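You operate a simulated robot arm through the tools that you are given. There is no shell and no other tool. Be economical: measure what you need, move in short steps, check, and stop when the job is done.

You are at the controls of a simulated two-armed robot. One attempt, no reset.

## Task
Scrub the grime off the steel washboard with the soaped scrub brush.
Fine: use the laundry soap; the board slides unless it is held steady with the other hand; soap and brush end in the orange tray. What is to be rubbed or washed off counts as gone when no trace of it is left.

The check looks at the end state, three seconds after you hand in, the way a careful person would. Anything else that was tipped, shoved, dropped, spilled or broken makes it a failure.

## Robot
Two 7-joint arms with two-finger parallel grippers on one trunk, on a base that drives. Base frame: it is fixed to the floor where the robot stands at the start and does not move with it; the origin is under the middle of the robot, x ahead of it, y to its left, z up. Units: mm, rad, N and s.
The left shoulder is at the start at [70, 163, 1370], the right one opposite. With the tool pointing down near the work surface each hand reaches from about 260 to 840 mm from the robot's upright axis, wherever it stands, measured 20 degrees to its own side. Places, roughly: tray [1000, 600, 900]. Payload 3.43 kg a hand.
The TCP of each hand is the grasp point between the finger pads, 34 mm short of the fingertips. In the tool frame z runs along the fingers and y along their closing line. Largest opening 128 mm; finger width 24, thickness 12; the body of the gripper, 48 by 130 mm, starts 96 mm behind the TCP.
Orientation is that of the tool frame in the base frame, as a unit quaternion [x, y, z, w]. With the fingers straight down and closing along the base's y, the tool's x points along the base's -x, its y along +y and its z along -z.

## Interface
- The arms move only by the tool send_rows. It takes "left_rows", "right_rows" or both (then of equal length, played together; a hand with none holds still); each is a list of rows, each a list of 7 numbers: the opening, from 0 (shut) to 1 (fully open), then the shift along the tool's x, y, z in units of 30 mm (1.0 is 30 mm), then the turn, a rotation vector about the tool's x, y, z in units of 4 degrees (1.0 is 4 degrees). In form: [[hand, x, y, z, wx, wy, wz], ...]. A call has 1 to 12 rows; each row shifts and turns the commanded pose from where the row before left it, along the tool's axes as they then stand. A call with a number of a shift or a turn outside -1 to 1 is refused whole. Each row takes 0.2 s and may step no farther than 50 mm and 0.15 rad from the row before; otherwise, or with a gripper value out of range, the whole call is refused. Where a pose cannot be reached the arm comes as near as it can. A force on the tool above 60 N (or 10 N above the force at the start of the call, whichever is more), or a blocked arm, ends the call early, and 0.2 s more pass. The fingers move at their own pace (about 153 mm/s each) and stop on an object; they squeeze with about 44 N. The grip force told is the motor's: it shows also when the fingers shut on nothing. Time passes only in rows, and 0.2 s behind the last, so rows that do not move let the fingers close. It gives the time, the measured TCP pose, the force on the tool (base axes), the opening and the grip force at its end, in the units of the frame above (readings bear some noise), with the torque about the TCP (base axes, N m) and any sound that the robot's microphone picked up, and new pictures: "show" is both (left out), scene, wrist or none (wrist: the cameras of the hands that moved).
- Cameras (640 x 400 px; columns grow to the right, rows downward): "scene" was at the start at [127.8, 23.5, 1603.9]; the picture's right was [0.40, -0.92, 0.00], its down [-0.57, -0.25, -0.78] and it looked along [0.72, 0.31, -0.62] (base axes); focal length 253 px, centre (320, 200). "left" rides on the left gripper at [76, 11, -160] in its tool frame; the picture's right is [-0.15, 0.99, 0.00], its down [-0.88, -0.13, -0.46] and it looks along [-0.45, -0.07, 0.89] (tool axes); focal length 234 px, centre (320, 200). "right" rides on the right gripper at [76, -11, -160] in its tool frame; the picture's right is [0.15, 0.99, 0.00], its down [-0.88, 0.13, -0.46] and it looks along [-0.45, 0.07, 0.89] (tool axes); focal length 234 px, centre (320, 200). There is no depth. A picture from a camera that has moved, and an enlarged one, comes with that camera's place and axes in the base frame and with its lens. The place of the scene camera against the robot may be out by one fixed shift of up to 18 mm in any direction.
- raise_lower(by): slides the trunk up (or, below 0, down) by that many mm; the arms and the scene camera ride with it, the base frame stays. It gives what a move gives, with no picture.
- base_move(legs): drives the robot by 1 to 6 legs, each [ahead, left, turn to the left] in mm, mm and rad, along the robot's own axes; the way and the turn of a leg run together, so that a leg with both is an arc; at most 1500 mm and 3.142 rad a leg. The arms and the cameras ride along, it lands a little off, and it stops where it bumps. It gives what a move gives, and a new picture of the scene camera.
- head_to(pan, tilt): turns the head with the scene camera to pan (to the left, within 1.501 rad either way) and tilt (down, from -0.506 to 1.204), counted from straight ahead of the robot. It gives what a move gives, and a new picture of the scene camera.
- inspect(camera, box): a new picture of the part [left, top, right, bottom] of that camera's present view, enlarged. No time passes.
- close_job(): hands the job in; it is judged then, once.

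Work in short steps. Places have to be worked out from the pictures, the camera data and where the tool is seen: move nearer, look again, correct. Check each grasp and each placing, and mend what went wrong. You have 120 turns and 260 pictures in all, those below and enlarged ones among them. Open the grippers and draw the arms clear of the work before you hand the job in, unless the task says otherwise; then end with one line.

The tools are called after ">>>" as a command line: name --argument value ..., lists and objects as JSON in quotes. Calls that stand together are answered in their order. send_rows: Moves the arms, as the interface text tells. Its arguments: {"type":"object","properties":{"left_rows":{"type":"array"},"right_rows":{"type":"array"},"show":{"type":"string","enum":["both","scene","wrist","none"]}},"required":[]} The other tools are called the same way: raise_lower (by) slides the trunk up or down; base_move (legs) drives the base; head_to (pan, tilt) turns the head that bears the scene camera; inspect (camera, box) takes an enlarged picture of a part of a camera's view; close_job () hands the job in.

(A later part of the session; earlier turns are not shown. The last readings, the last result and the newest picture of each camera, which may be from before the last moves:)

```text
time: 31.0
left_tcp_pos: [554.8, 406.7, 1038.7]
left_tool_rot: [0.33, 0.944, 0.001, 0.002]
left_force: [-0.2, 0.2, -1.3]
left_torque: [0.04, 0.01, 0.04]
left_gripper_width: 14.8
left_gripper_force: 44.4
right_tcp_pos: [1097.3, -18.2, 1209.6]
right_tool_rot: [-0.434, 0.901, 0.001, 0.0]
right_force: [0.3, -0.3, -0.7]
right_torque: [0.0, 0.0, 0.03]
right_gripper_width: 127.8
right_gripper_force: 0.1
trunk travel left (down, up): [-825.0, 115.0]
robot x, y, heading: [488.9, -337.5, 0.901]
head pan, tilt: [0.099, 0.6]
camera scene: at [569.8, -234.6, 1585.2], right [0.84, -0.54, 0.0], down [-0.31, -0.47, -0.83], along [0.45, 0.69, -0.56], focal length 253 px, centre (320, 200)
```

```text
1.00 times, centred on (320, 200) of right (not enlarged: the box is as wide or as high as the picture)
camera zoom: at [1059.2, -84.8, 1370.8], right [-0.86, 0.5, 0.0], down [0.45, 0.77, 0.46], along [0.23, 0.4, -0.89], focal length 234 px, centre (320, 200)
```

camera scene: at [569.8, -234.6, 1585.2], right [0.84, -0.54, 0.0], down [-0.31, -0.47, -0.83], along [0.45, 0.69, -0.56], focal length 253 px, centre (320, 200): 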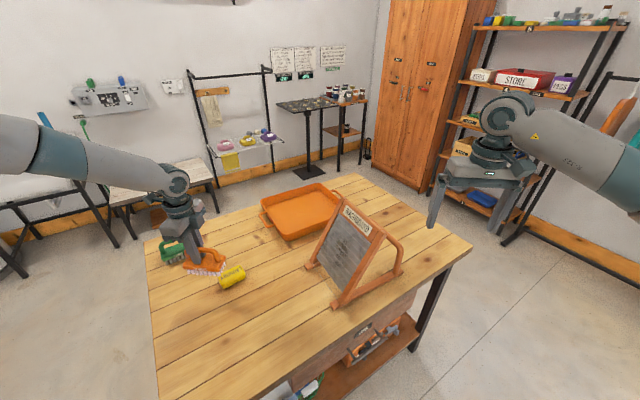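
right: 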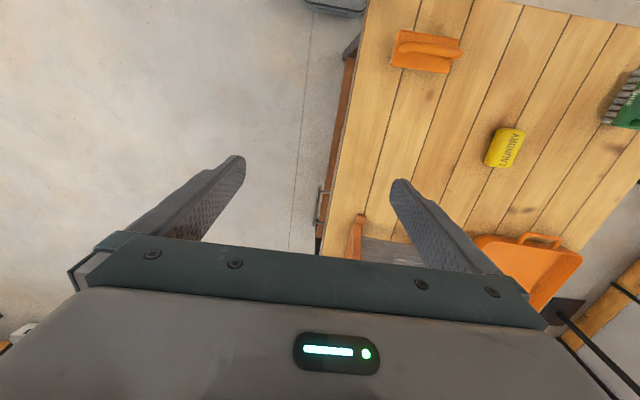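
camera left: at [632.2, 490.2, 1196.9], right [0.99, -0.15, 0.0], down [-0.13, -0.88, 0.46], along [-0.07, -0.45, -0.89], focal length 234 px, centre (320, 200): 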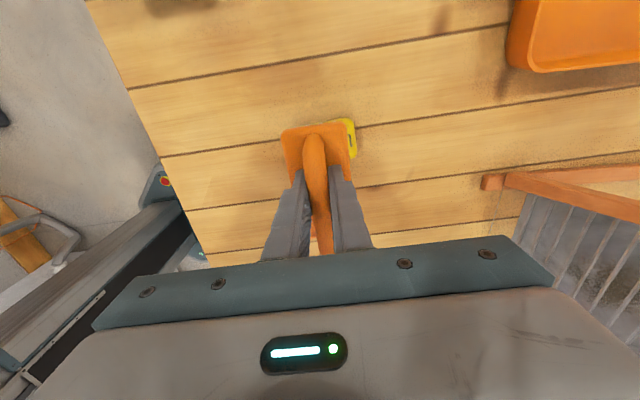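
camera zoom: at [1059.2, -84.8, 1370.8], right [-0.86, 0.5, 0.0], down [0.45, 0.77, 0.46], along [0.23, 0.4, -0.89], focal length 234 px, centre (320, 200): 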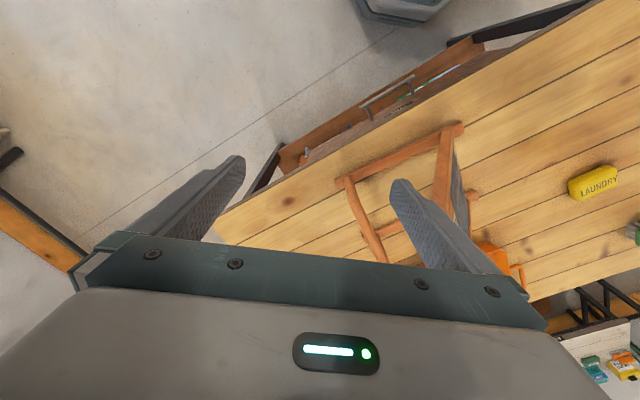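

Wrist view puts the right foot front at about [861,134] and the runner heading −3°. I rotate the right hand so it closes along the board's thickness direction.

>>> send_rows --right_rows '[[1, 0, 0, -0.5, 0, 0, -1], [1, 0, 0, 0, 0, 0, -1], [1, 0, 0, 0, 0, 0, -1], [1, 0, 0, 0, 0, 0, -1], [1, 0, 0, 0, 0, 0, -1], [1, 0, 0, 0, 0, 0, -1], [1, 0, 0, 0, 0, 0, -1], [1, 0, 0, 0, 0, 0, -1], [1, 0, 0, 0, 0, 0, -0.9]]' --show "wrist"

```text
time: 33.0
left_tcp_pos: [554.6, 407.0, 1037.1]
left_tool_rot: [0.329, 0.944, 0.0, 0.001]
left_force: [0.4, 1.3, -1.1]
left_torque: [-0.02, 0.01, -0.02]
left_gripper_width: 14.7
left_gripper_force: 43.6
right_tcp_pos: [1097.5, -17.4, 1224.7]
right_tool_rot: [-0.689, 0.725, 0.0, 0.001]
right_force: [-0.1, -0.1, 0.2]
right_torque: [0.02, 0.01, 0.02]
right_gripper_width: 127.8
right_gripper_force: 0.2
trunk travel left (down, up): [-825.0, 115.0]
robot x, y, heading: [491.0, -335.9, 0.892]
head pan, tilt: [0.099, 0.6]
camera right: at [1105.1, -93.5, 1385.5], right [-1.0, -0.1, 0.0], down [-0.08, 0.89, 0.46], along [-0.04, 0.45, -0.89], focal length 234 px, centre (320, 200)
```

right: 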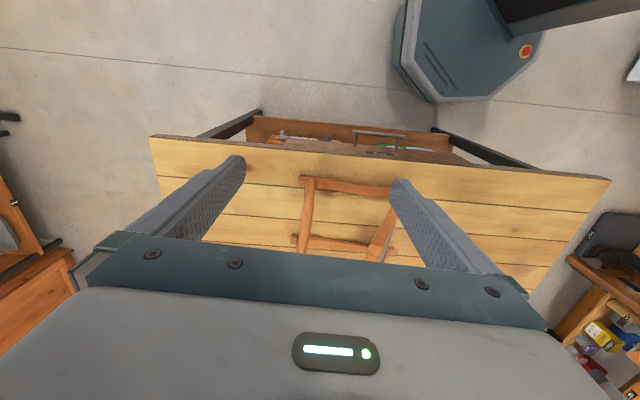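

I move over the top rail and tilt the hand to match the board's lean.

>>> send_rows --right_rows '[[1, -1, 0.4, 0, 0, 0, 0], [1, -1, 0.4, 0, 0, 0, 0], [1, -1, 0.4, 0, 0, 0, 0], [1, -1, 0.4, 0, 0, 0, 0], [1, -1, 0.4, 0, 0, 0, 0], [1, -1, 0.4, 0, 0, 0, 0], [1, 0, 0, 0, -1, 0, 0], [1, 0, 0, 0, -1, 0, 0], [1, 0, 0, 0, -1, 0, 0], [1, 0, 0, 0, -1, 0, 0], [1, 0, 0, 0, -1, 0, 0], [1, 0, 0, 0, -1, 0, 0]]' --show "both"

>>> inspect --camera "scene" --box '[280, 140, 480, 320]'

```text
time: 35.6
left_tcp_pos: [555.0, 407.7, 1036.5]
left_tool_rot: [0.329, 0.944, -0.001, 0.002]
left_force: [0.3, 0.6, -1.9]
left_torque: [0.03, -0.02, 0.02]
left_gripper_width: 14.8
left_gripper_force: 44.0
right_tcp_pos: [1038.0, 156.5, 1220.5]
right_tool_rot: [-0.676, 0.723, 0.102, -0.098]
right_force: [0.0, -0.8, -0.6]
right_torque: [0.0, 0.02, 0.0]
right_gripper_width: 128.0
right_gripper_force: 0.2
right hand out of reach, approached as far as the arm can: row 10, 11, 12
trunk travel left (down, up): [-825.0, 115.0]
robot x, y, heading: [488.8, -336.5, 0.906]
head pan, tilt: [0.099, 0.6]
camera scene: at [570.3, -232.4, 1585.0], right [0.84, -0.54, 0.0], down [-0.31, -0.47, -0.82], along [0.45, 0.69, -0.57], focal length 253 px, centre (320, 200)
camera right: at [1088.8, 77.7, 1371.8], right [-0.96, -0.08, 0.28], down [0.06, 0.88, 0.47], along [-0.28, 0.47, -0.84], focal length 234 px, centre (320, 200)
```

scene: 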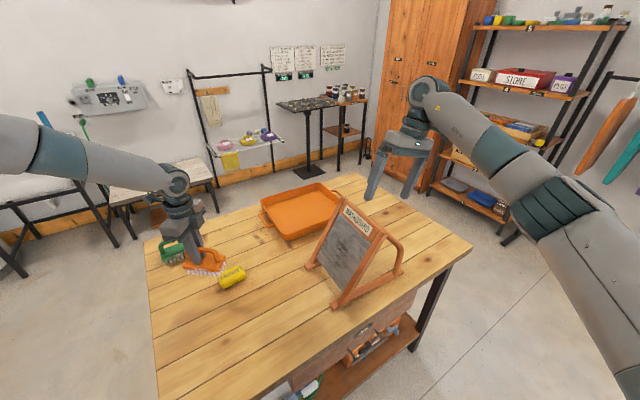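
right: 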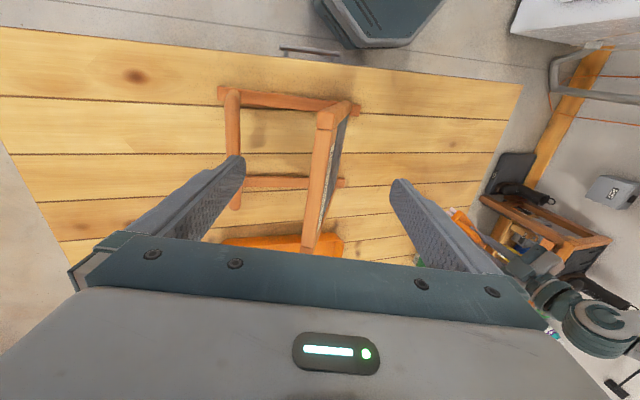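

```text
2.22 times, centred on (380, 230) of scene
camera zoom: at [570.3, -232.4, 1585.0], right [0.84, -0.54, 0.0], down [-0.31, -0.47, -0.82], along [0.45, 0.69, -0.57], focal length 562 px, centre (187, 133)
```

zoom: 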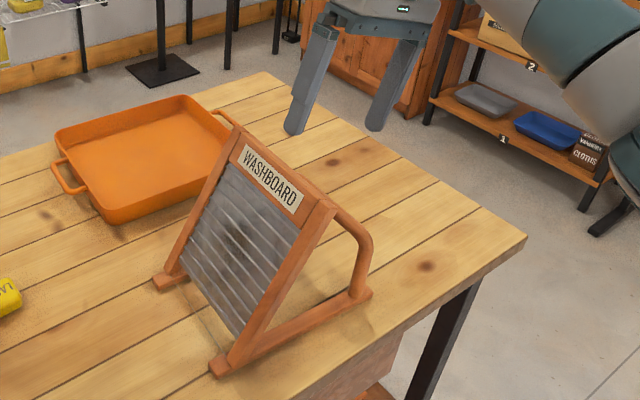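

The right camera sees the top rail along the view (mid about [1012,200,1128]). The arm is near its reach limit for the full tilt, so I drive about 130 mm in +x and turn a bit more; the hands stay above everything.

>>> base_move --legs '[[81, -102, 0.2]]'

>>> send_rows --right_rows '[[1, 0, 0, 0, -1, 0, -1], [1, 0, 0, 0, -1, 0, -1], [1, 0, 0, 0, -0.5, 0, -0.9]]' --show "wrist"

```text
time: 36.8
left_tcp_pos: [528.0, 414.7, 1038.4]
left_tool_rot: [0.232, 0.973, 0.0, 0.002]
left_force: [0.0, 0.0, -1.0]
left_torque: [0.01, -0.03, 0.01]
left_gripper_width: 14.9
left_gripper_force: 43.8
right_tcp_pos: [1053.3, 265.8, 1223.1]
right_tool_rot: [0.747, -0.65, -0.093, 0.107]
right_force: [0.1, 0.3, -0.1]
right_torque: [0.03, -0.03, 0.01]
right_gripper_width: 128.0
right_gripper_force: 0.1
trunk travel left (down, up): [-825.0, 115.0]
robot x, y, heading: [620.8, -327.1, 1.103]
head pan, tilt: [0.099, 0.6]
camera scene: at [670.5, -208.9, 1585.2], right [0.93, -0.36, 0.0], down [-0.2, -0.53, -0.83], along [0.3, 0.77, -0.56], focal length 253 px, centre (320, 200)
```

scene: 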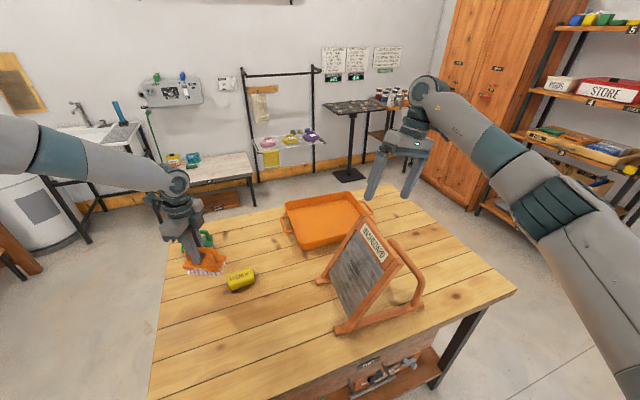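

```text
time: 37.6
left_tcp_pos: [531.0, 417.2, 1037.9]
left_tool_rot: [0.233, 0.973, -0.001, 0.001]
left_force: [0.6, 0.6, -1.2]
left_torque: [0.0, 0.01, 0.02]
left_gripper_width: 14.7
left_gripper_force: 44.1
right_tcp_pos: [1055.1, 267.7, 1221.4]
right_tool_rot: [0.746, -0.651, -0.092, 0.107]
right_force: [0.4, 0.2, 0.2]
right_torque: [-0.01, 0.01, -0.02]
right_gripper_width: 128.2
right_gripper_force: 0.0
right hand out of reach, approached as far as the arm can: row 1, 2, 3
trunk travel left (down, up): [-825.0, 115.0]
robot x, y, heading: [616.8, -327.0, 1.097]
head pan, tilt: [0.099, 0.6]
camera right: at [1119.9, 200.9, 1371.6], right [-0.92, -0.28, 0.28], down [-0.12, 0.87, 0.47], along [-0.37, 0.4, -0.84], focal length 234 px, centre (320, 200)
```

right: 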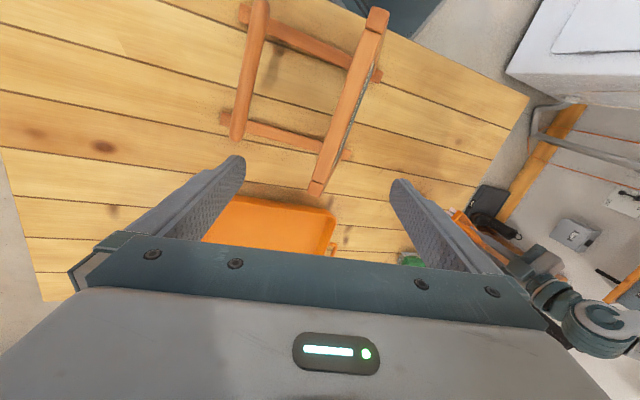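

The hand is still at its limit (and my yaw sign was wrong, though nothing moved). I pull it ~70 mm back toward the robot, then turn +12° about tool z and add the tilt.

>>> send_rows --right_rows '[[1, 1, 0, 0, 0, 0, 0], [1, 1, 0, 0, 0, 0, 0], [1, 0.3, 0, 0, 0, 0, 1], [1, 0, 0, 0, 0, 0, 1], [1, 0, 0, 0, 0, 0, 1], [1, 0, 0, 0, -1, 0, 0], [1, 0, 0, 0, -1, 0, 0], [1, 0, 0, 0, -0.4, 0, 0]]' --show "wrist"

```text
time: 39.4
left_tcp_pos: [531.3, 416.8, 1036.4]
left_tool_rot: [0.233, 0.973, -0.002, 0.003]
left_force: [0.0, 0.2, -0.9]
left_torque: [0.0, -0.01, -0.01]
left_gripper_width: 15.1
left_gripper_force: 44.3
right_tcp_pos: [1063.3, 199.4, 1221.1]
right_tool_rot: [-0.663, 0.715, 0.141, -0.172]
right_force: [0.9, 0.5, -0.8]
right_torque: [-0.02, -0.03, -0.01]
right_gripper_width: 128.0
right_gripper_force: 0.0
trunk travel left (down, up): [-825.0, 115.0]
robot x, y, heading: [617.8, -327.1, 1.101]
head pan, tilt: [0.099, 0.6]
camera right: at [1138.1, 127.3, 1365.3], right [-0.9, -0.06, 0.43], down [0.14, 0.9, 0.41], along [-0.42, 0.43, -0.8], focal length 234 px, centre (320, 200)
```

right: 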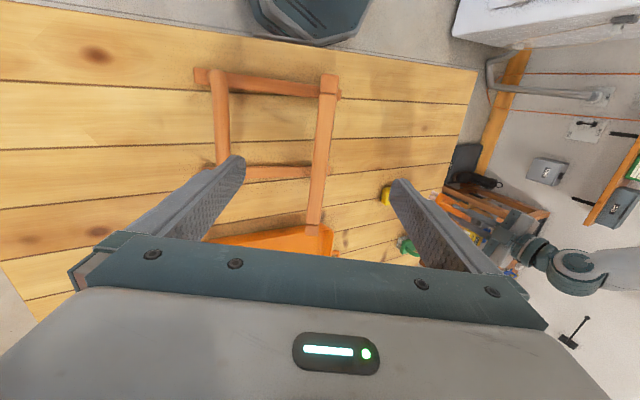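

Now the hand lies in the board's plane (board centred between the fingers). I advance along the tool axis: 90 mm first, then look.

>>> send_rows --right_rows '[[1, 0, 0, 1, 0, 0, 0], [1, 0, 0, 1, 0, 0, 0], [1, 0, 0, 0.8, 0, 0, 0]]' --show "both"

>>> inspect --camera "scene" --box '[300, 150, 460, 270]'

```text
time: 40.2
left_tcp_pos: [529.5, 416.2, 1036.7]
left_tool_rot: [0.232, 0.973, 0.001, 0.001]
left_force: [0.2, 0.1, -1.3]
left_torque: [0.03, 0.03, -0.03]
left_gripper_width: 15.0
left_gripper_force: 44.6
right_tcp_pos: [1027.0, 198.0, 1142.4]
right_tool_rot: [-0.663, 0.715, 0.141, -0.172]
right_force: [-0.3, -0.9, -0.3]
right_torque: [0.0, -0.01, 0.02]
right_gripper_width: 127.8
right_gripper_force: 0.1
trunk travel left (down, up): [-825.0, 115.0]
robot x, y, heading: [620.9, -322.4, 1.099]
head pan, tilt: [0.099, 0.6]
camera scene: at [672.0, -207.7, 1585.0], right [0.93, -0.36, 0.0], down [-0.2, -0.53, -0.82], along [0.3, 0.77, -0.57], focal length 253 px, centre (320, 200)
camera right: at [1101.8, 125.8, 1288.0], right [-0.9, -0.06, 0.43], down [0.14, 0.9, 0.41], along [-0.42, 0.43, -0.8], focal length 234 px, centre (320, 200)
```

scene: 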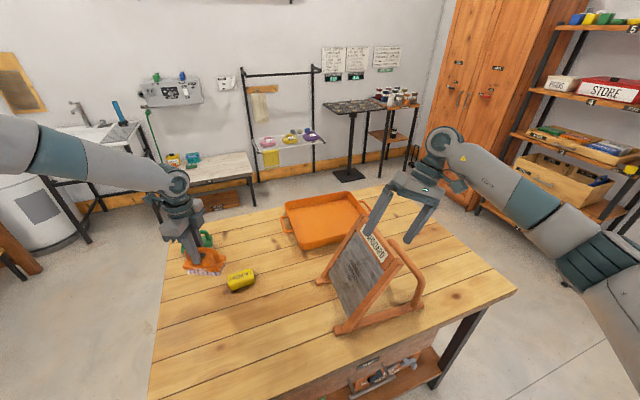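
right: 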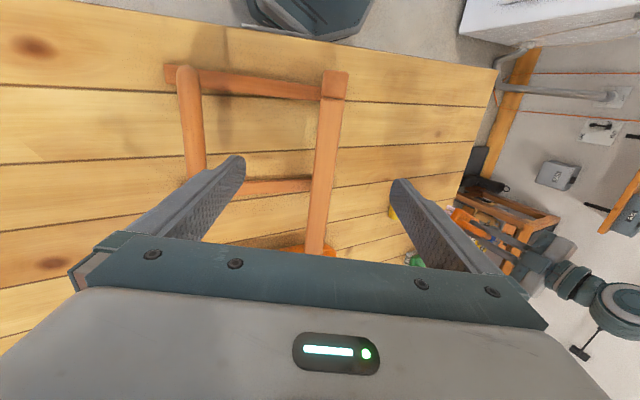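

```text
3.33 times, centred on (380, 210) of scene
camera zoom: at [672.0, -207.7, 1585.0], right [0.93, -0.36, 0.0], down [-0.2, -0.53, -0.82], along [0.3, 0.77, -0.57], focal length 844 px, centre (120, 167)
```

zoom: 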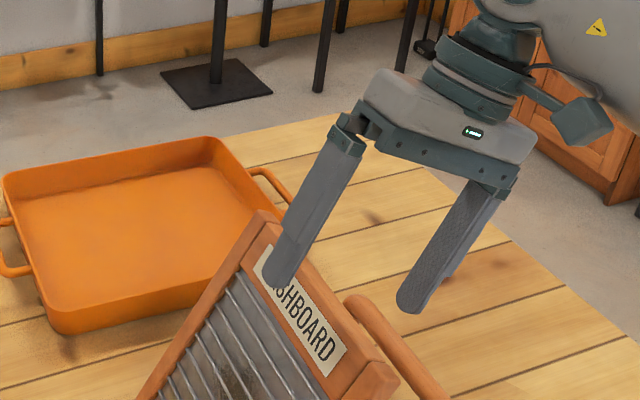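

Fingers straddle the top rail (front finger before the label, back finger behind). I advance 33 mm more and close.

>>> send_rows --right_rows '[[1, 0, 0, 0.55, 0, 0, 0], [1, 0, 0, 0.55, 0, 0, 0], [0.35, 0, 0, 0, 0, 0, 0], [0.35, 0, 0, 0, 0, 0, 0]]' --show "wrist"

>>> inspect --camera "scene" --box '[310, 170, 440, 270]'

```text
time: 41.2
left_tcp_pos: [530.3, 414.9, 1037.3]
left_tool_rot: [0.233, 0.972, -0.001, 0.001]
left_force: [0.8, 0.1, -1.4]
left_torque: [0.0, 0.01, -0.02]
left_gripper_width: 14.9
left_gripper_force: 44.5
right_tcp_pos: [1012.9, 195.2, 1114.8]
right_tool_rot: [-0.663, 0.715, 0.14, -0.173]
right_force: [0.4, 0.6, 0.6]
right_torque: [-0.03, 0.0, 0.0]
right_gripper_width: 44.9
right_gripper_force: 0.1
trunk travel left (down, up): [-825.0, 115.0]
robot x, y, heading: [620.4, -322.7, 1.106]
head pan, tilt: [0.099, 0.6]
camera right: at [1086.9, 123.2, 1259.2], right [-0.9, -0.06, 0.43], down [0.14, 0.9, 0.41], along [-0.42, 0.43, -0.8], focal length 234 px, centre (320, 200)
```

right: 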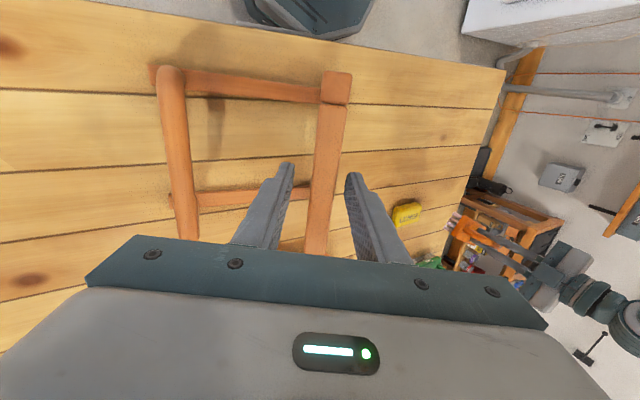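

```text
4.00 times, centred on (375, 220) of scene
camera zoom: at [672.0, -208.0, 1585.0], right [0.93, -0.36, 0.0], down [-0.2, -0.53, -0.82], along [0.3, 0.77, -0.57], focal length 1012 px, centre (100, 120)
```

zoom: 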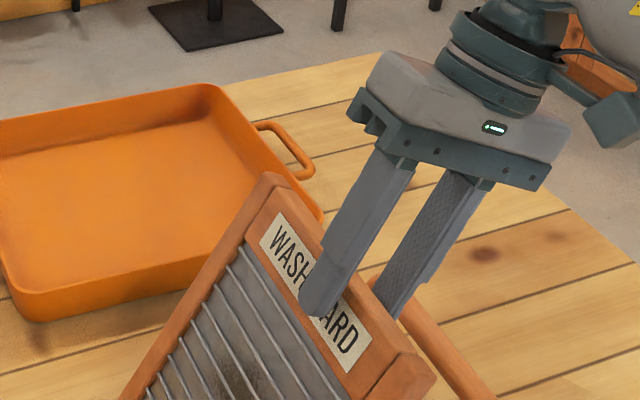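

Well centred around the rail. I close fully.

>>> send_rows --right_rows '[[0, 0, 0, 0, 0, 0, 0], [0, 0, 0, 0, 0, 0, 0]]' --show "none"

>>> inspect --camera "scene" --box '[300, 190, 440, 340]'

```text
time: 41.8
left_tcp_pos: [529.5, 416.4, 1037.1]
left_tool_rot: [0.232, 0.973, 0.001, 0.002]
left_force: [-0.6, 0.1, -0.6]
left_torque: [-0.01, 0.05, -0.02]
left_gripper_width: 15.1
left_gripper_force: 43.9
right_tcp_pos: [1010.6, 194.5, 1116.3]
right_tool_rot: [-0.664, 0.714, 0.141, -0.172]
right_force: [-3.7, 1.1, 3.2]
right_torque: [0.94, 1.45, 0.51]
right_gripper_width: 20.9
right_gripper_force: 43.7
trunk travel left (down, up): [-825.0, 115.0]
robot x, y, heading: [619.1, -324.6, 1.106]
head pan, tilt: [0.099, 0.6]
```

```text
2.67 times, centred on (370, 265) of scene
camera zoom: at [671.2, -208.4, 1585.1], right [0.93, -0.36, 0.0], down [-0.2, -0.53, -0.83], along [0.3, 0.77, -0.56], focal length 675 px, centre (187, 27)
```

zoom: 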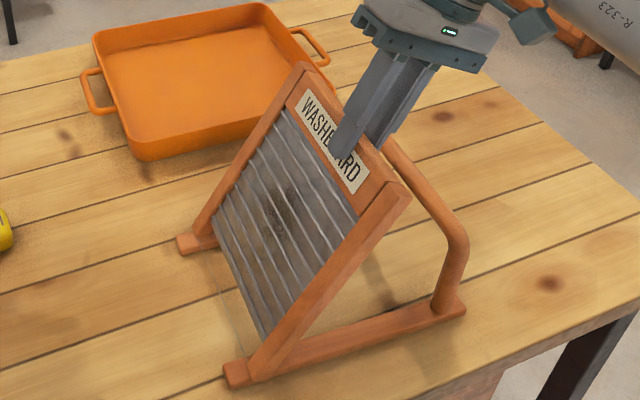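

Board is held (20.9 mm, 43.7 N). Face normal into the board is about (.90,−.08,−.43), grime centre about [936,235,994]. Now the left hand: move toward [730,245,1097] and begin the yaw.

>>> send_rows --left_rows '[[0, -0.94, -0.23, -0.22, 0, 0, 0], [0, -0.94, -0.23, -0.22, 0, 0, 0], [0, -0.94, -0.23, -0.22, 0, 0, 0], [0, -0.94, -0.23, -0.22, 0, 0, 0], [0, -0.94, -0.23, -0.22, 0, 0, 0], [0, -0.94, -0.23, -0.22, 0, 0, 0], [0, -0.94, -0.23, -0.22, 0, 0, 0], [0, -0.94, -0.23, -0.22, 0, 0, 0], [0, -0.94, -0.23, -0.22, 0, 0, 0], [0, 0, 0, 0, 0, 0, -1], [0, 0, 0, 0, 0, 0, -1], [0, 0, 0, 0, 0, 0, -1]]' --show "none"

>>> send_rows --left_rows '[[0, 0, 0, 0, 0, 0, -1], [0, 0, 0, 0, 0, 0, -1], [0, 0, 0, 0, 0, 0, -0.5]]' --show "both"

```text
time: 44.4
left_tcp_pos: [713.9, 245.2, 1105.0]
left_tool_rot: [0.13, 0.992, 0.0, 0.001]
left_force: [-0.2, 0.5, -1.1]
left_torque: [0.0, -0.03, -0.02]
left_gripper_width: 15.0
left_gripper_force: 43.8
left hand out of reach, approached as far as the arm can: row 9
right_tcp_pos: [1013.6, 195.0, 1117.3]
right_tool_rot: [-0.662, 0.716, 0.141, -0.172]
right_force: [-2.5, -2.1, 5.6]
right_torque: [0.63, 1.35, 0.74]
right_gripper_width: 20.9
right_gripper_force: 43.9
trunk travel left (down, up): [-825.0, 115.0]
robot x, y, heading: [617.2, -323.0, 1.101]
head pan, tilt: [0.099, 0.6]
```

```text
time: 45.2
left_tcp_pos: [713.5, 245.7, 1104.6]
left_tool_rot: [0.041, 0.999, 0.0, 0.002]
left_force: [1.3, 0.9, -0.6]
left_torque: [-0.01, 0.0, 0.02]
left_gripper_width: 15.2
left_gripper_force: 43.9
right_tcp_pos: [1011.8, 194.5, 1115.7]
right_tool_rot: [-0.663, 0.715, 0.142, -0.173]
right_force: [-2.0, -3.3, 5.9]
right_torque: [0.44, 1.37, 0.85]
right_gripper_width: 20.9
right_gripper_force: 44.0
trunk travel left (down, up): [-825.0, 115.0]
robot x, y, heading: [621.7, -321.5, 1.104]
head pan, tilt: [0.099, 0.6]
camera scene: at [671.4, -209.3, 1585.1], right [0.93, -0.36, 0.0], down [-0.2, -0.53, -0.83], along [0.3, 0.77, -0.56], focal length 253 px, centre (320, 200)
camera left: at [640.5, 263.4, 1263.1], right [0.23, 0.97, 0.0], down [0.86, -0.2, 0.46], along [0.45, -0.1, -0.89], focal length 234 px, centre (320, 200)
```

scene: 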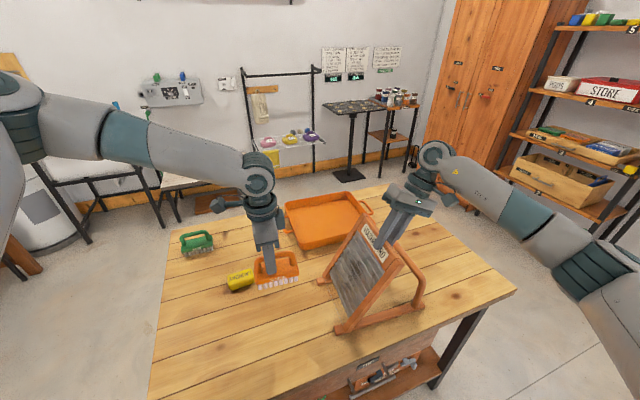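
left: 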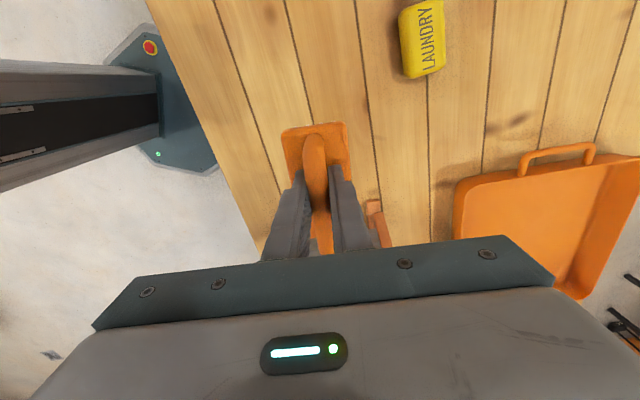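

Closing line is now along the board's width. I pitch the hand toward the board, half way first.

>>> send_rows --left_rows '[[0, 0, 0, 0, 0, -1, 0], [0, 0, 0, 0, 0, -1, 0], [0, 0, 0, 0, 0, -1, 0], [0, 0, 0, 0, 0, -1, 0], [0, 0, 0, 0, 0, -1, 0], [0, 0, 0, 0, 0, -1, 0], [0, 0, 0, 0, 0, -1, 0], [0, 0, 0, 0, 0, -1, 0]]' --show "scene"

```text
time: 47.0
left_tcp_pos: [714.3, 246.0, 1103.7]
left_tool_rot: [0.041, 0.96, -0.01, 0.277]
left_force: [0.0, -0.1, -0.7]
left_torque: [-0.03, 0.04, -0.01]
left_gripper_width: 14.9
left_gripper_force: 44.2
right_tcp_pos: [1011.7, 194.8, 1116.6]
right_tool_rot: [-0.663, 0.715, 0.141, -0.172]
right_force: [-3.9, -2.0, 5.7]
right_torque: [0.48, 1.19, 0.53]
right_gripper_width: 20.9
right_gripper_force: 43.7
trunk travel left (down, up): [-825.0, 115.0]
robot x, y, heading: [617.7, -324.5, 1.1]
head pan, tilt: [0.099, 0.6]
camera scene: at [670.8, -209.1, 1585.2], right [0.93, -0.36, 0.0], down [-0.2, -0.53, -0.83], along [0.3, 0.77, -0.56], focal length 253 px, centre (320, 200)
```

scene: 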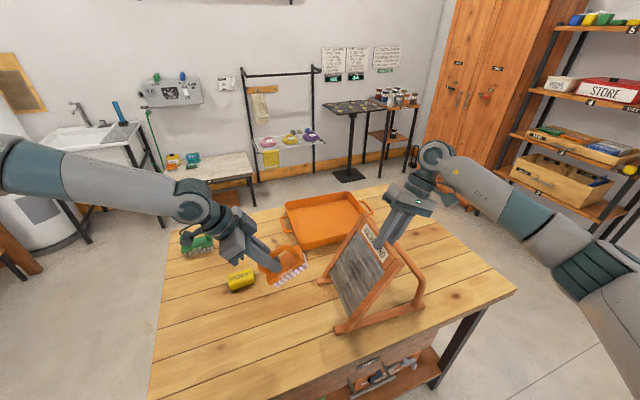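

32° done without trouble; another 32°.

>>> send_rows --left_rows '[[0, 0, 0, 0, 0, -1, 0], [0, 0, 0, 0, 0, -1, 0], [0, 0, 0, 0, 0, -1, 0], [0, 0, 0, 0, 0, -1, 0], [0, 0, 0, 0, 0, -1, 0], [0, 0, 0, 0, 0, -1, 0], [0, 0, 0, 0, 0, -1, 0], [0, 0, 0, 0, 0, -1, 0]]' --show "both"

```text
time: 48.8
left_tcp_pos: [693.1, 237.0, 1122.6]
left_tool_rot: [0.039, 0.867, -0.025, 0.497]
left_force: [0.6, -0.2, -2.2]
left_torque: [0.0, 0.05, -0.01]
left_gripper_width: 15.1
left_gripper_force: 44.0
left hand out of reach, approached as far as the arm can: row 7, 8
right_tcp_pos: [1011.9, 193.4, 1115.0]
right_tool_rot: [-0.662, 0.716, 0.141, -0.171]
right_force: [-2.5, -2.5, 6.3]
right_torque: [0.63, 1.06, 0.24]
right_gripper_width: 20.8
right_gripper_force: 43.6
trunk travel left (down, up): [-825.0, 115.0]
robot x, y, heading: [618.6, -323.4, 1.101]
head pan, tilt: [0.099, 0.6]
camera scene: at [670.9, -209.4, 1585.1], right [0.93, -0.36, 0.0], down [-0.2, -0.53, -0.83], along [0.3, 0.77, -0.56], focal length 253 px, centre (320, 200)
camera left: at [520.7, 264.8, 1137.6], right [0.16, 0.98, 0.12], down [0.04, -0.13, 0.99], along [0.99, -0.16, -0.06], focal length 234 px, centre (320, 200)
```

scene: 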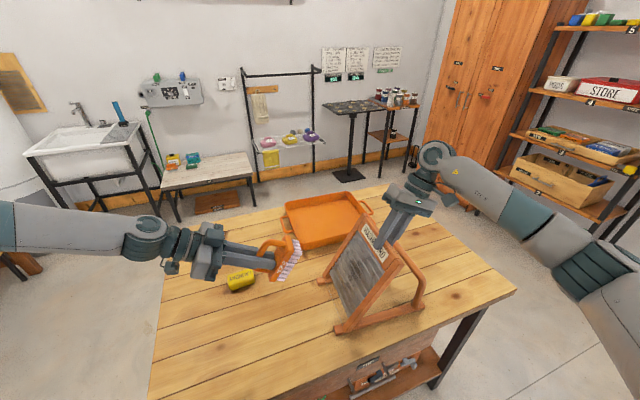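
left: 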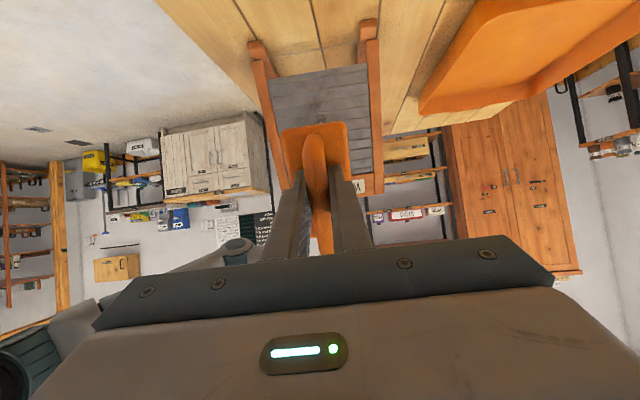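

Pitch is 59.6°, the arm is folded at its limit. I move forward toward the board, which should unfold it, then add the last pitch.

>>> send_rows --left_rows '[[0, 0, 0.1, 1, 0, 0, 0], [0, 0, 0.1, 1, 0, 0, 0], [0, 0, 0.1, 1, 0, 0, 0], [0, 0, 0.1, 1, 0, 0, 0], [0, 0, 0, 0, 0, -1, 0]]' --show "both"

>>> inspect --camera "scene" --box '[250, 200, 430, 340]'

>>> inspect --camera "left" --box '[220, 10, 420, 200]'

```text
time: 50.0
left_tcp_pos: [686.8, 228.0, 1148.5]
left_tool_rot: [0.037, 0.849, -0.025, 0.527]
left_force: [-0.7, -0.7, -0.9]
left_torque: [0.05, 0.08, -0.04]
left_gripper_width: 15.1
left_gripper_force: 44.2
left hand out of reach, approached as far as the arm can: row 1, 2, 3, 4, 5
right_tcp_pos: [1011.3, 194.1, 1115.7]
right_tool_rot: [-0.662, 0.716, 0.14, -0.171]
right_force: [-0.2, -1.0, 5.8]
right_torque: [0.71, 1.28, 0.19]
right_gripper_width: 20.6
right_gripper_force: 43.7
trunk travel left (down, up): [-825.0, 115.0]
robot x, y, heading: [618.9, -324.7, 1.098]
head pan, tilt: [0.099, 0.6]
camera scene: at [669.4, -209.9, 1585.2], right [0.93, -0.36, 0.0], down [-0.2, -0.53, -0.83], along [0.3, 0.77, -0.56], focal length 253 px, centre (320, 200)
camera left: at [513.1, 255.6, 1150.9], right [0.15, 0.98, 0.13], down [-0.03, -0.12, 0.99], along [0.99, -0.16, 0.01], focal length 234 px, centre (320, 200)
```

scene: 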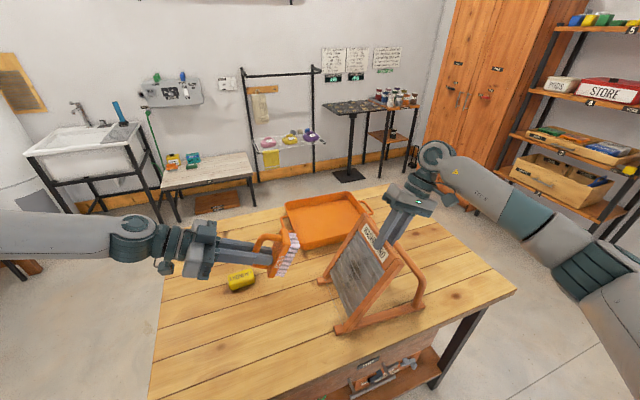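
left: 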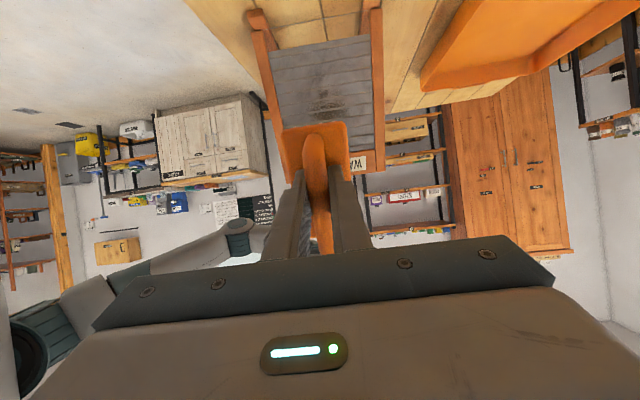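

```text
2.86 times, centred on (340, 270) of scene
camera zoom: at [669.4, -209.9, 1585.2], right [0.93, -0.36, 0.0], down [-0.2, -0.53, -0.83], along [0.3, 0.77, -0.56], focal length 723 px, centre (263, 0)
```

zoom: 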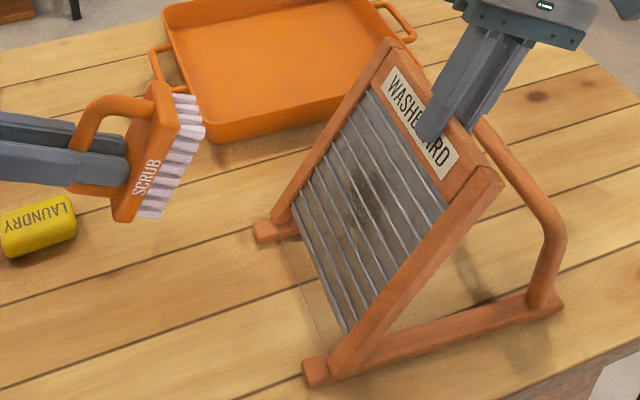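

```text
2.11 times, centred on (320, 105) of left
camera zoom: at [513.1, 255.6, 1150.9], right [0.15, 0.98, 0.13], down [-0.03, -0.12, 0.99], along [0.99, -0.16, 0.01], focal length 493 px, centre (320, 400)
```

zoom: 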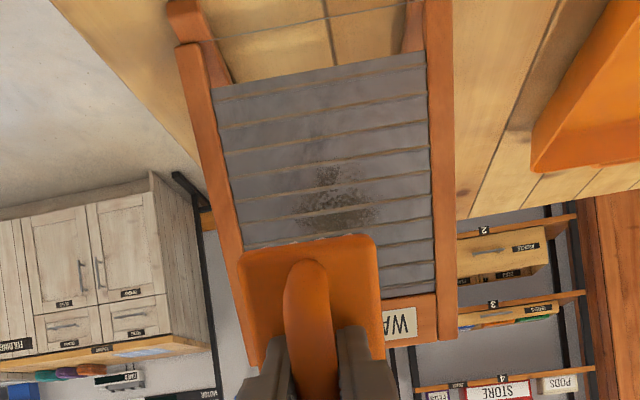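

The left arm sticks in this folded pose, though the wrist camera now shows the grime well. I un-pitch, move forward first, and will pitch there – testing whether the arm's path is the only trouble.

>>> send_rows --left_rows '[[0, 0, 0, 0, 0, 1, 0], [0, 0, 0, 0, 0, 1, 0], [0, 0, 0, 0, 0, 1, 0], [0, 0, 0, 0, 0, 1, 0], [0, 0, 0, 0, 0, 1, 0], [0, 0, 0, 0, 0, 1, 0], [0, 0, 0, 0, 0, 1, 0], [0, 0, 0, 0, 0, 1, 0]]' --show "none"

```text
time: 51.8
left_tcp_pos: [686.6, 230.6, 1148.1]
left_tool_rot: [0.043, 0.96, -0.015, 0.275]
left_force: [0.0, 0.5, -0.9]
left_torque: [0.01, 0.04, -0.01]
left_gripper_width: 15.0
left_gripper_force: 44.3
right_tcp_pos: [1013.6, 193.5, 1115.0]
right_tool_rot: [-0.663, 0.715, 0.142, -0.171]
right_force: [-1.3, -2.6, 5.3]
right_torque: [0.47, 1.55, 0.51]
right_gripper_width: 20.6
right_gripper_force: 44.5
trunk travel left (down, up): [-825.0, 115.0]
robot x, y, heading: [621.4, -323.5, 1.097]
head pan, tilt: [0.099, 0.6]
```

The command restarts from the measured pose each call. I move forward-down to about [800,245,1060] at this pitch.

>>> send_rows --left_rows '[[0, -0.32, 0.17, 0.9, 0, 0, 0], [0, -0.32, 0.17, 0.9, 0, 0, 0], [0, -0.32, 0.17, 0.9, 0, 0, 0], [0, -0.32, 0.17, 0.9, 0, 0, 0], [0, -0.32, 0.17, 0.9, 0, 0, 0]]' --show "none"

>>> send_rows --left_rows '[[0, 0, 0, 0, 0, -1, 0], [0, 0, 0, 0, 0, -1, 0], [0, 0, 0, 0, 0, -1, 0], [0, 0, 0, 0, 0, -1, 0], [0, 0, 0, 0, 0, -1, 0], [0, 0, 0, 0, 0, -1, 0]]' --show "scene"

```text
time: 53.0
left_tcp_pos: [795.4, 245.6, 1064.3]
left_tool_rot: [0.043, 0.96, -0.015, 0.276]
left_force: [0.2, -1.0, -1.0]
left_torque: [-0.02, 0.06, 0.06]
left_gripper_width: 14.8
left_gripper_force: 44.0
left hand out of reach, approached as far as the arm can: row 5
right_tcp_pos: [1012.8, 194.2, 1114.8]
right_tool_rot: [-0.663, 0.715, 0.142, -0.172]
right_force: [-1.8, -2.8, 4.8]
right_torque: [0.4, 1.39, 0.61]
right_gripper_width: 20.9
right_gripper_force: 43.8
trunk travel left (down, up): [-825.0, 115.0]
robot x, y, heading: [618.1, -328.7, 1.105]
head pan, tilt: [0.099, 0.6]
```

```text
time: 54.4
left_tcp_pos: [793.8, 245.7, 1066.1]
left_tool_rot: [0.039, 0.882, -0.023, 0.47]
left_force: [-1.2, 1.3, -1.5]
left_torque: [0.01, 0.04, 0.03]
left_gripper_width: 15.1
left_gripper_force: 44.2
right_tcp_pos: [1012.5, 194.0, 1115.8]
right_tool_rot: [-0.662, 0.715, 0.143, -0.173]
right_force: [-1.8, -1.8, 5.1]
right_torque: [0.42, 1.34, 0.41]
right_gripper_width: 20.9
right_gripper_force: 43.9
trunk travel left (down, up): [-825.0, 115.0]
robot x, y, heading: [618.8, -321.6, 1.1]
head pan, tilt: [0.099, 0.6]
camera scene: at [671.9, -209.3, 1585.1], right [0.93, -0.36, 0.0], down [-0.2, -0.53, -0.83], along [0.3, 0.77, -0.56], focal length 253 px, centre (320, 200)
```

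scene: 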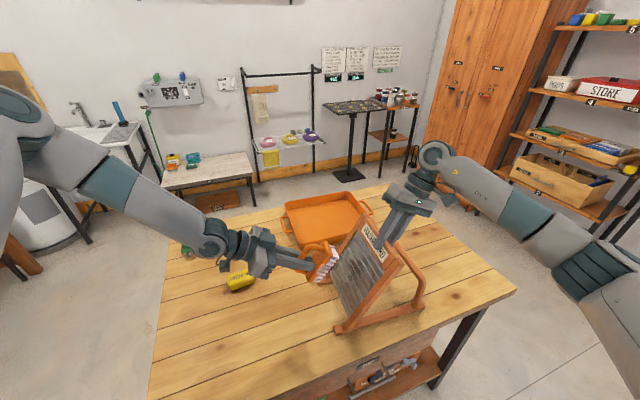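

It works from here: 56° reached. Two more rows of pitch.

>>> send_rows --left_rows '[[0, 0, 0, 0, 0, -1, 0], [0, 0, 0, 0, 0, -1, 0]]' --show "both"

>>> inspect --camera "scene" --box '[270, 200, 430, 340]'

```text
time: 55.0
left_tcp_pos: [787.9, 243.9, 1075.7]
left_tool_rot: [0.038, 0.847, -0.027, 0.53]
left_force: [0.2, -1.0, -1.5]
left_torque: [-0.02, 0.03, -0.02]
left_gripper_width: 15.2
left_gripper_force: 43.9
left hand out of reach, approached as far as the arm can: row 1, 2
right_tcp_pos: [1013.0, 194.4, 1115.6]
right_tool_rot: [-0.663, 0.715, 0.141, -0.171]
right_force: [-1.0, -1.6, 5.8]
right_torque: [0.4, 1.26, 0.46]
right_gripper_width: 20.2
right_gripper_force: 43.8
trunk travel left (down, up): [-825.0, 115.0]
robot x, y, heading: [620.5, -324.1, 1.103]
head pan, tilt: [0.099, 0.6]
camera scene: at [671.5, -209.2, 1585.1], right [0.93, -0.36, 0.0], down [-0.2, -0.53, -0.83], along [0.3, 0.77, -0.56], focal length 253 px, centre (320, 200)
camera left: at [614.4, 272.0, 1076.7], right [0.15, 0.98, 0.13], down [-0.04, -0.12, 0.99], along [0.99, -0.16, 0.02], focal length 234 px, centre (320, 200)
```

scene: 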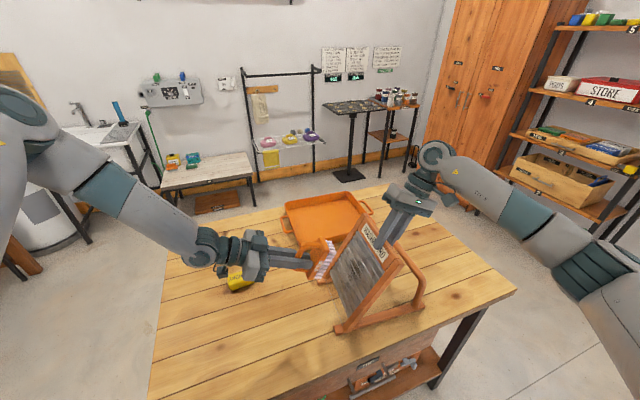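
left: 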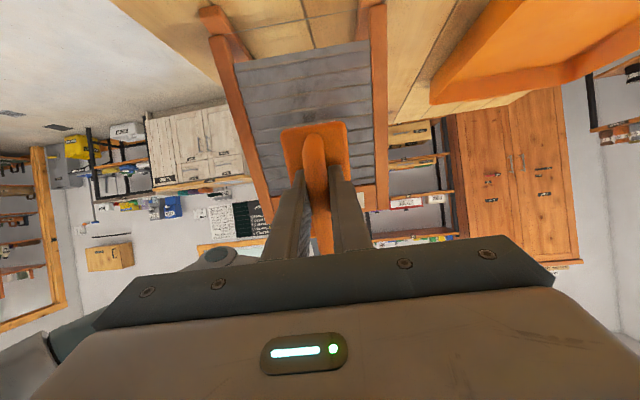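

```text
2.86 times, centred on (350, 270) of scene
camera zoom: at [671.5, -209.2, 1585.1], right [0.93, -0.36, 0.0], down [-0.2, -0.53, -0.83], along [0.3, 0.77, -0.56], focal length 723 px, centre (234, 0)
```

zoom: 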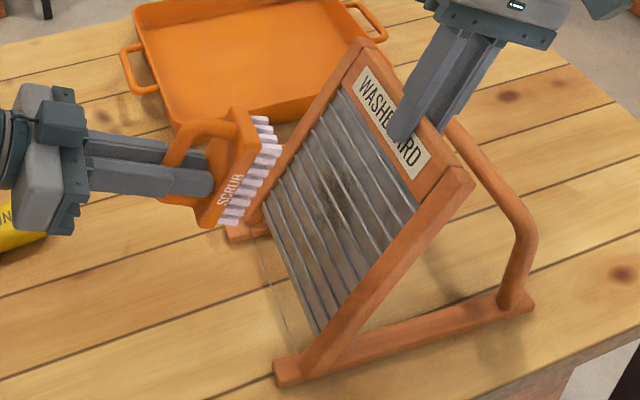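

Full pitch reached at [788,244,1076]; about 110 mm to go along the tool axis. I advance 60 mm and see whether the arm follows.

>>> send_rows --left_rows '[[0, 0.3, 0, 0.7, 0, 0, 0], [0, 0.2, 0, 0.7, 0, 0, 0], [0, 0, 0, 0.6, 0, 0, 0]]' --show "none"

>>> inspect --camera "scene" --box '[270, 200, 430, 340]'

```text
time: 55.8
left_tcp_pos: [799.1, 239.1, 1084.8]
left_tool_rot: [0.037, 0.847, -0.025, 0.529]
left_force: [0.1, -0.4, -0.6]
left_torque: [0.02, 0.09, -0.02]
left_gripper_width: 15.0
left_gripper_force: 44.3
left hand out of reach, approached as far as the arm can: row 1, 2, 3
right_tcp_pos: [1011.5, 194.7, 1114.7]
right_tool_rot: [-0.662, 0.715, 0.141, -0.172]
right_force: [-0.8, -3.5, 6.2]
right_torque: [0.36, 1.38, 0.46]
right_gripper_width: 20.3
right_gripper_force: 44.3
trunk travel left (down, up): [-825.0, 115.0]
robot x, y, heading: [621.2, -323.0, 1.106]
head pan, tilt: [0.099, 0.6]
```

```text
2.86 times, centred on (350, 270) of scene
camera zoom: at [671.7, -209.3, 1585.1], right [0.93, -0.36, 0.0], down [-0.2, -0.53, -0.83], along [0.3, 0.77, -0.56], focal length 723 px, centre (234, 0)
```

zoom: 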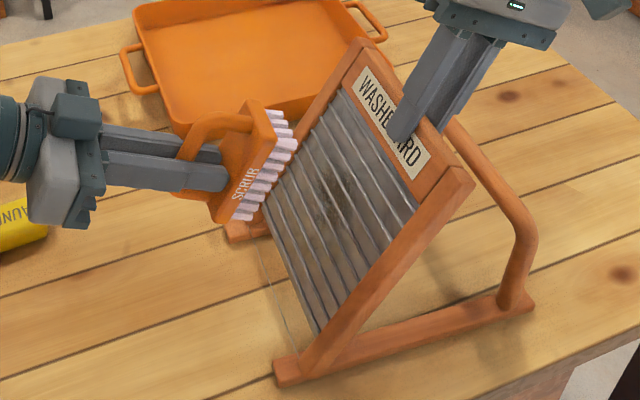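

The arm can't get lower at this pitch with the shoulder so high; the trunk must come down. I release the board, draw the right hand up along its axis, and draw the left hand back and up.

>>> send_rows --right_rows '[[0.4, 0, 0, 0, 0, 0, 0], [0.4, 0, 0, 0, 0, 0, 0], [0.4, 0, 0, -1, 0, 0, 0], [0.4, 0, 0, -1, 0, 0, 0], [0.4, 0, 0, -1, 0, 0, 0], [0.4, 0, 0, -1, 0, 0, 0], [0.4, 0, 0, -1, 0, 0, 0], [0.4, 0, 0, -1, 0, 0, 0], [0.4, 0, 0, -1, 0, 0, 0], [0.4, 0, 0, -1, 0, 0, 0]]' --left_rows '[[0, 0, 0, -1, 0, 0, 0], [0, 0, 0, -1, 0, 0, 0], [0, 0, 0, -0.5, 0, 1, 0], [0, 0, 0, -0.5, 0, 1, 0], [0, -1, 0, 0, 0, 0, 0], [0, -1, 0, 0, 0, 0, 0], [0, -1, 0, 0, 0, 0, 0], [0, 0, 0, 0, 0, 0, 0], [0, 0, 0, 0, 0, 0, 0], [0, 0, 0, 0, 0, 0, 0]]' --show "both"

```text
time: 58.0
left_tcp_pos: [772.2, 243.2, 1199.0]
left_tool_rot: [0.04, 0.882, -0.024, 0.47]
left_force: [-0.2, -0.6, -1.4]
left_torque: [-0.02, 0.07, 0.03]
left_gripper_width: 15.0
left_gripper_force: 44.5
right_tcp_pos: [1119.9, 199.4, 1330.2]
right_tool_rot: [-0.663, 0.714, 0.142, -0.171]
right_force: [-0.9, -0.1, 0.8]
right_torque: [0.04, -0.03, -0.01]
right_gripper_width: 51.2
right_gripper_force: 0.0
trunk travel left (down, up): [-825.0, 115.0]
robot x, y, heading: [619.9, -325.6, 1.099]
head pan, tilt: [0.099, 0.6]
camera scene: at [671.6, -209.2, 1585.1], right [0.93, -0.36, 0.0], down [-0.2, -0.53, -0.83], along [0.3, 0.77, -0.56], focal length 253 px, centre (320, 200)
camera right: at [1194.1, 126.4, 1474.3], right [-0.9, -0.06, 0.43], down [0.14, 0.9, 0.42], along [-0.42, 0.43, -0.8], focal length 234 px, centre (320, 200)
camera left: at [600.4, 270.6, 1225.0], right [0.17, 0.98, 0.12], down [0.1, -0.14, 0.99], along [0.98, -0.16, -0.12], focal length 234 px, centre (320, 200)
```

scene: 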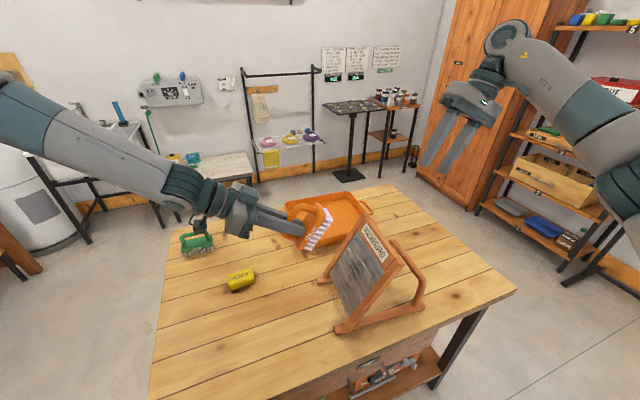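
right: 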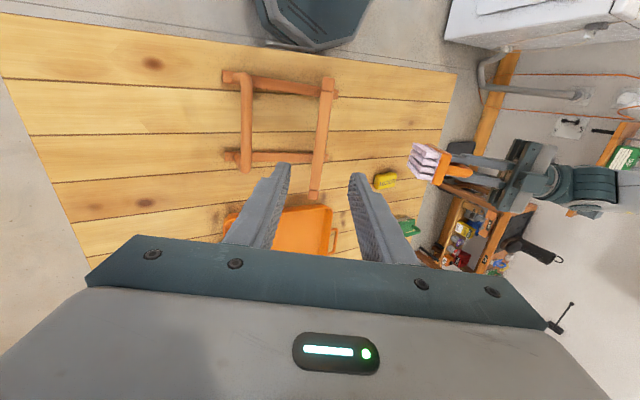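
left: 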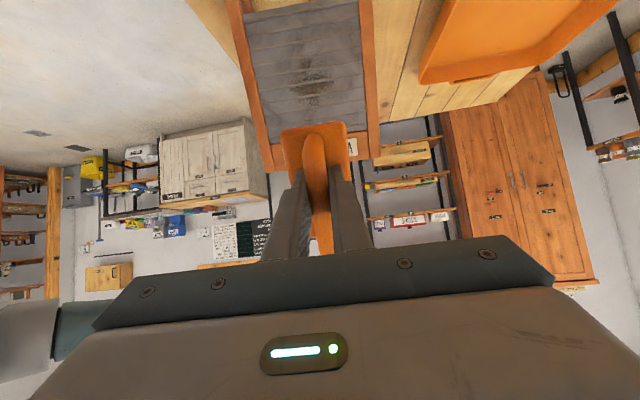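

Board unmoved, hands clear. I lower the trunk 170 mm.

>>> raise_lower --by -170

>>> send_rows --right_rows '[[0.4, 0, 0, 0, 0, 0, 0]]' --left_rows '[[0, 0, 0, 0, 0, -1, 0]]' --show "both"

```text
time: 60.0
left_tcp_pos: [771.3, 243.4, 1029.2]
left_tool_rot: [0.039, 0.881, -0.024, 0.47]
left_force: [0.3, 0.7, -1.0]
left_torque: [0.01, 0.07, 0.01]
left_gripper_width: 15.1
left_gripper_force: 43.8
right_tcp_pos: [1118.7, 198.8, 1159.5]
right_tool_rot: [-0.662, 0.715, 0.141, -0.172]
right_force: [0.2, -0.1, -0.5]
right_torque: [0.0, -0.01, -0.01]
right_gripper_width: 51.3
right_gripper_force: 0.0
trunk travel left (down, up): [-655.0, 285.0]
robot x, y, heading: [621.9, -322.2, 1.101]
head pan, tilt: [0.099, 0.6]
```

```text
time: 60.4
left_tcp_pos: [770.1, 244.9, 1028.3]
left_tool_rot: [0.038, 0.865, -0.026, 0.5]
left_force: [0.6, 0.3, -2.2]
left_torque: [0.0, 0.05, 0.03]
left_gripper_width: 15.2
left_gripper_force: 44.1
right_tcp_pos: [1117.7, 201.2, 1159.5]
right_tool_rot: [-0.663, 0.715, 0.14, -0.172]
right_force: [-0.3, 0.7, -0.4]
right_torque: [0.01, -0.01, 0.01]
right_gripper_width: 51.3
right_gripper_force: 0.1
trunk travel left (down, up): [-655.0, 285.0]
robot x, y, heading: [619.9, -323.6, 1.099]
head pan, tilt: [0.099, 0.6]
camera scene: at [670.0, -206.5, 1415.0], right [0.93, -0.36, 0.0], down [-0.2, -0.53, -0.82], along [0.3, 0.77, -0.57], focal length 253 px, centre (320, 200)
camera right: at [1192.2, 129.2, 1303.7], right [-0.9, -0.06, 0.43], down [0.13, 0.9, 0.41], along [-0.42, 0.43, -0.8], focal length 234 px, centre (320, 200)
camera left: at [597.5, 272.6, 1041.8], right [0.16, 0.98, 0.12], down [0.03, -0.13, 0.99], along [0.99, -0.16, -0.05], focal length 234 px, centre (320, 200)
```

scene: 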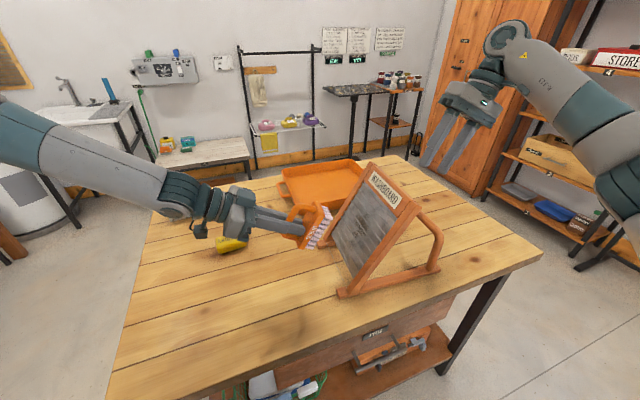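
right: 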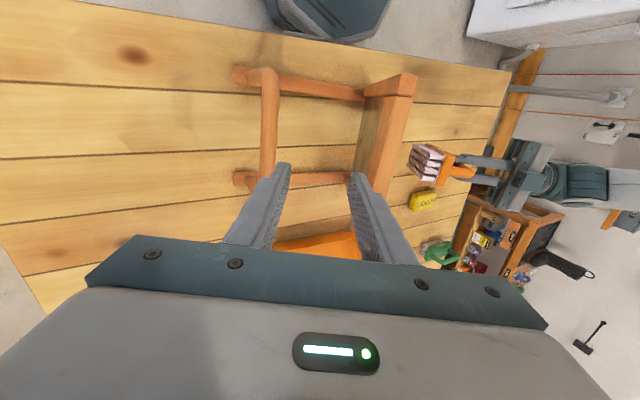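
left: 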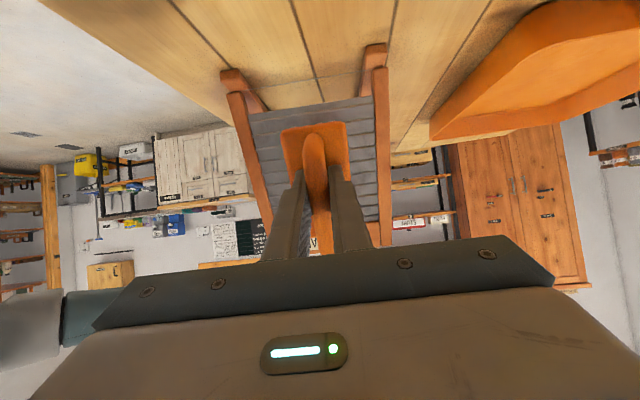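

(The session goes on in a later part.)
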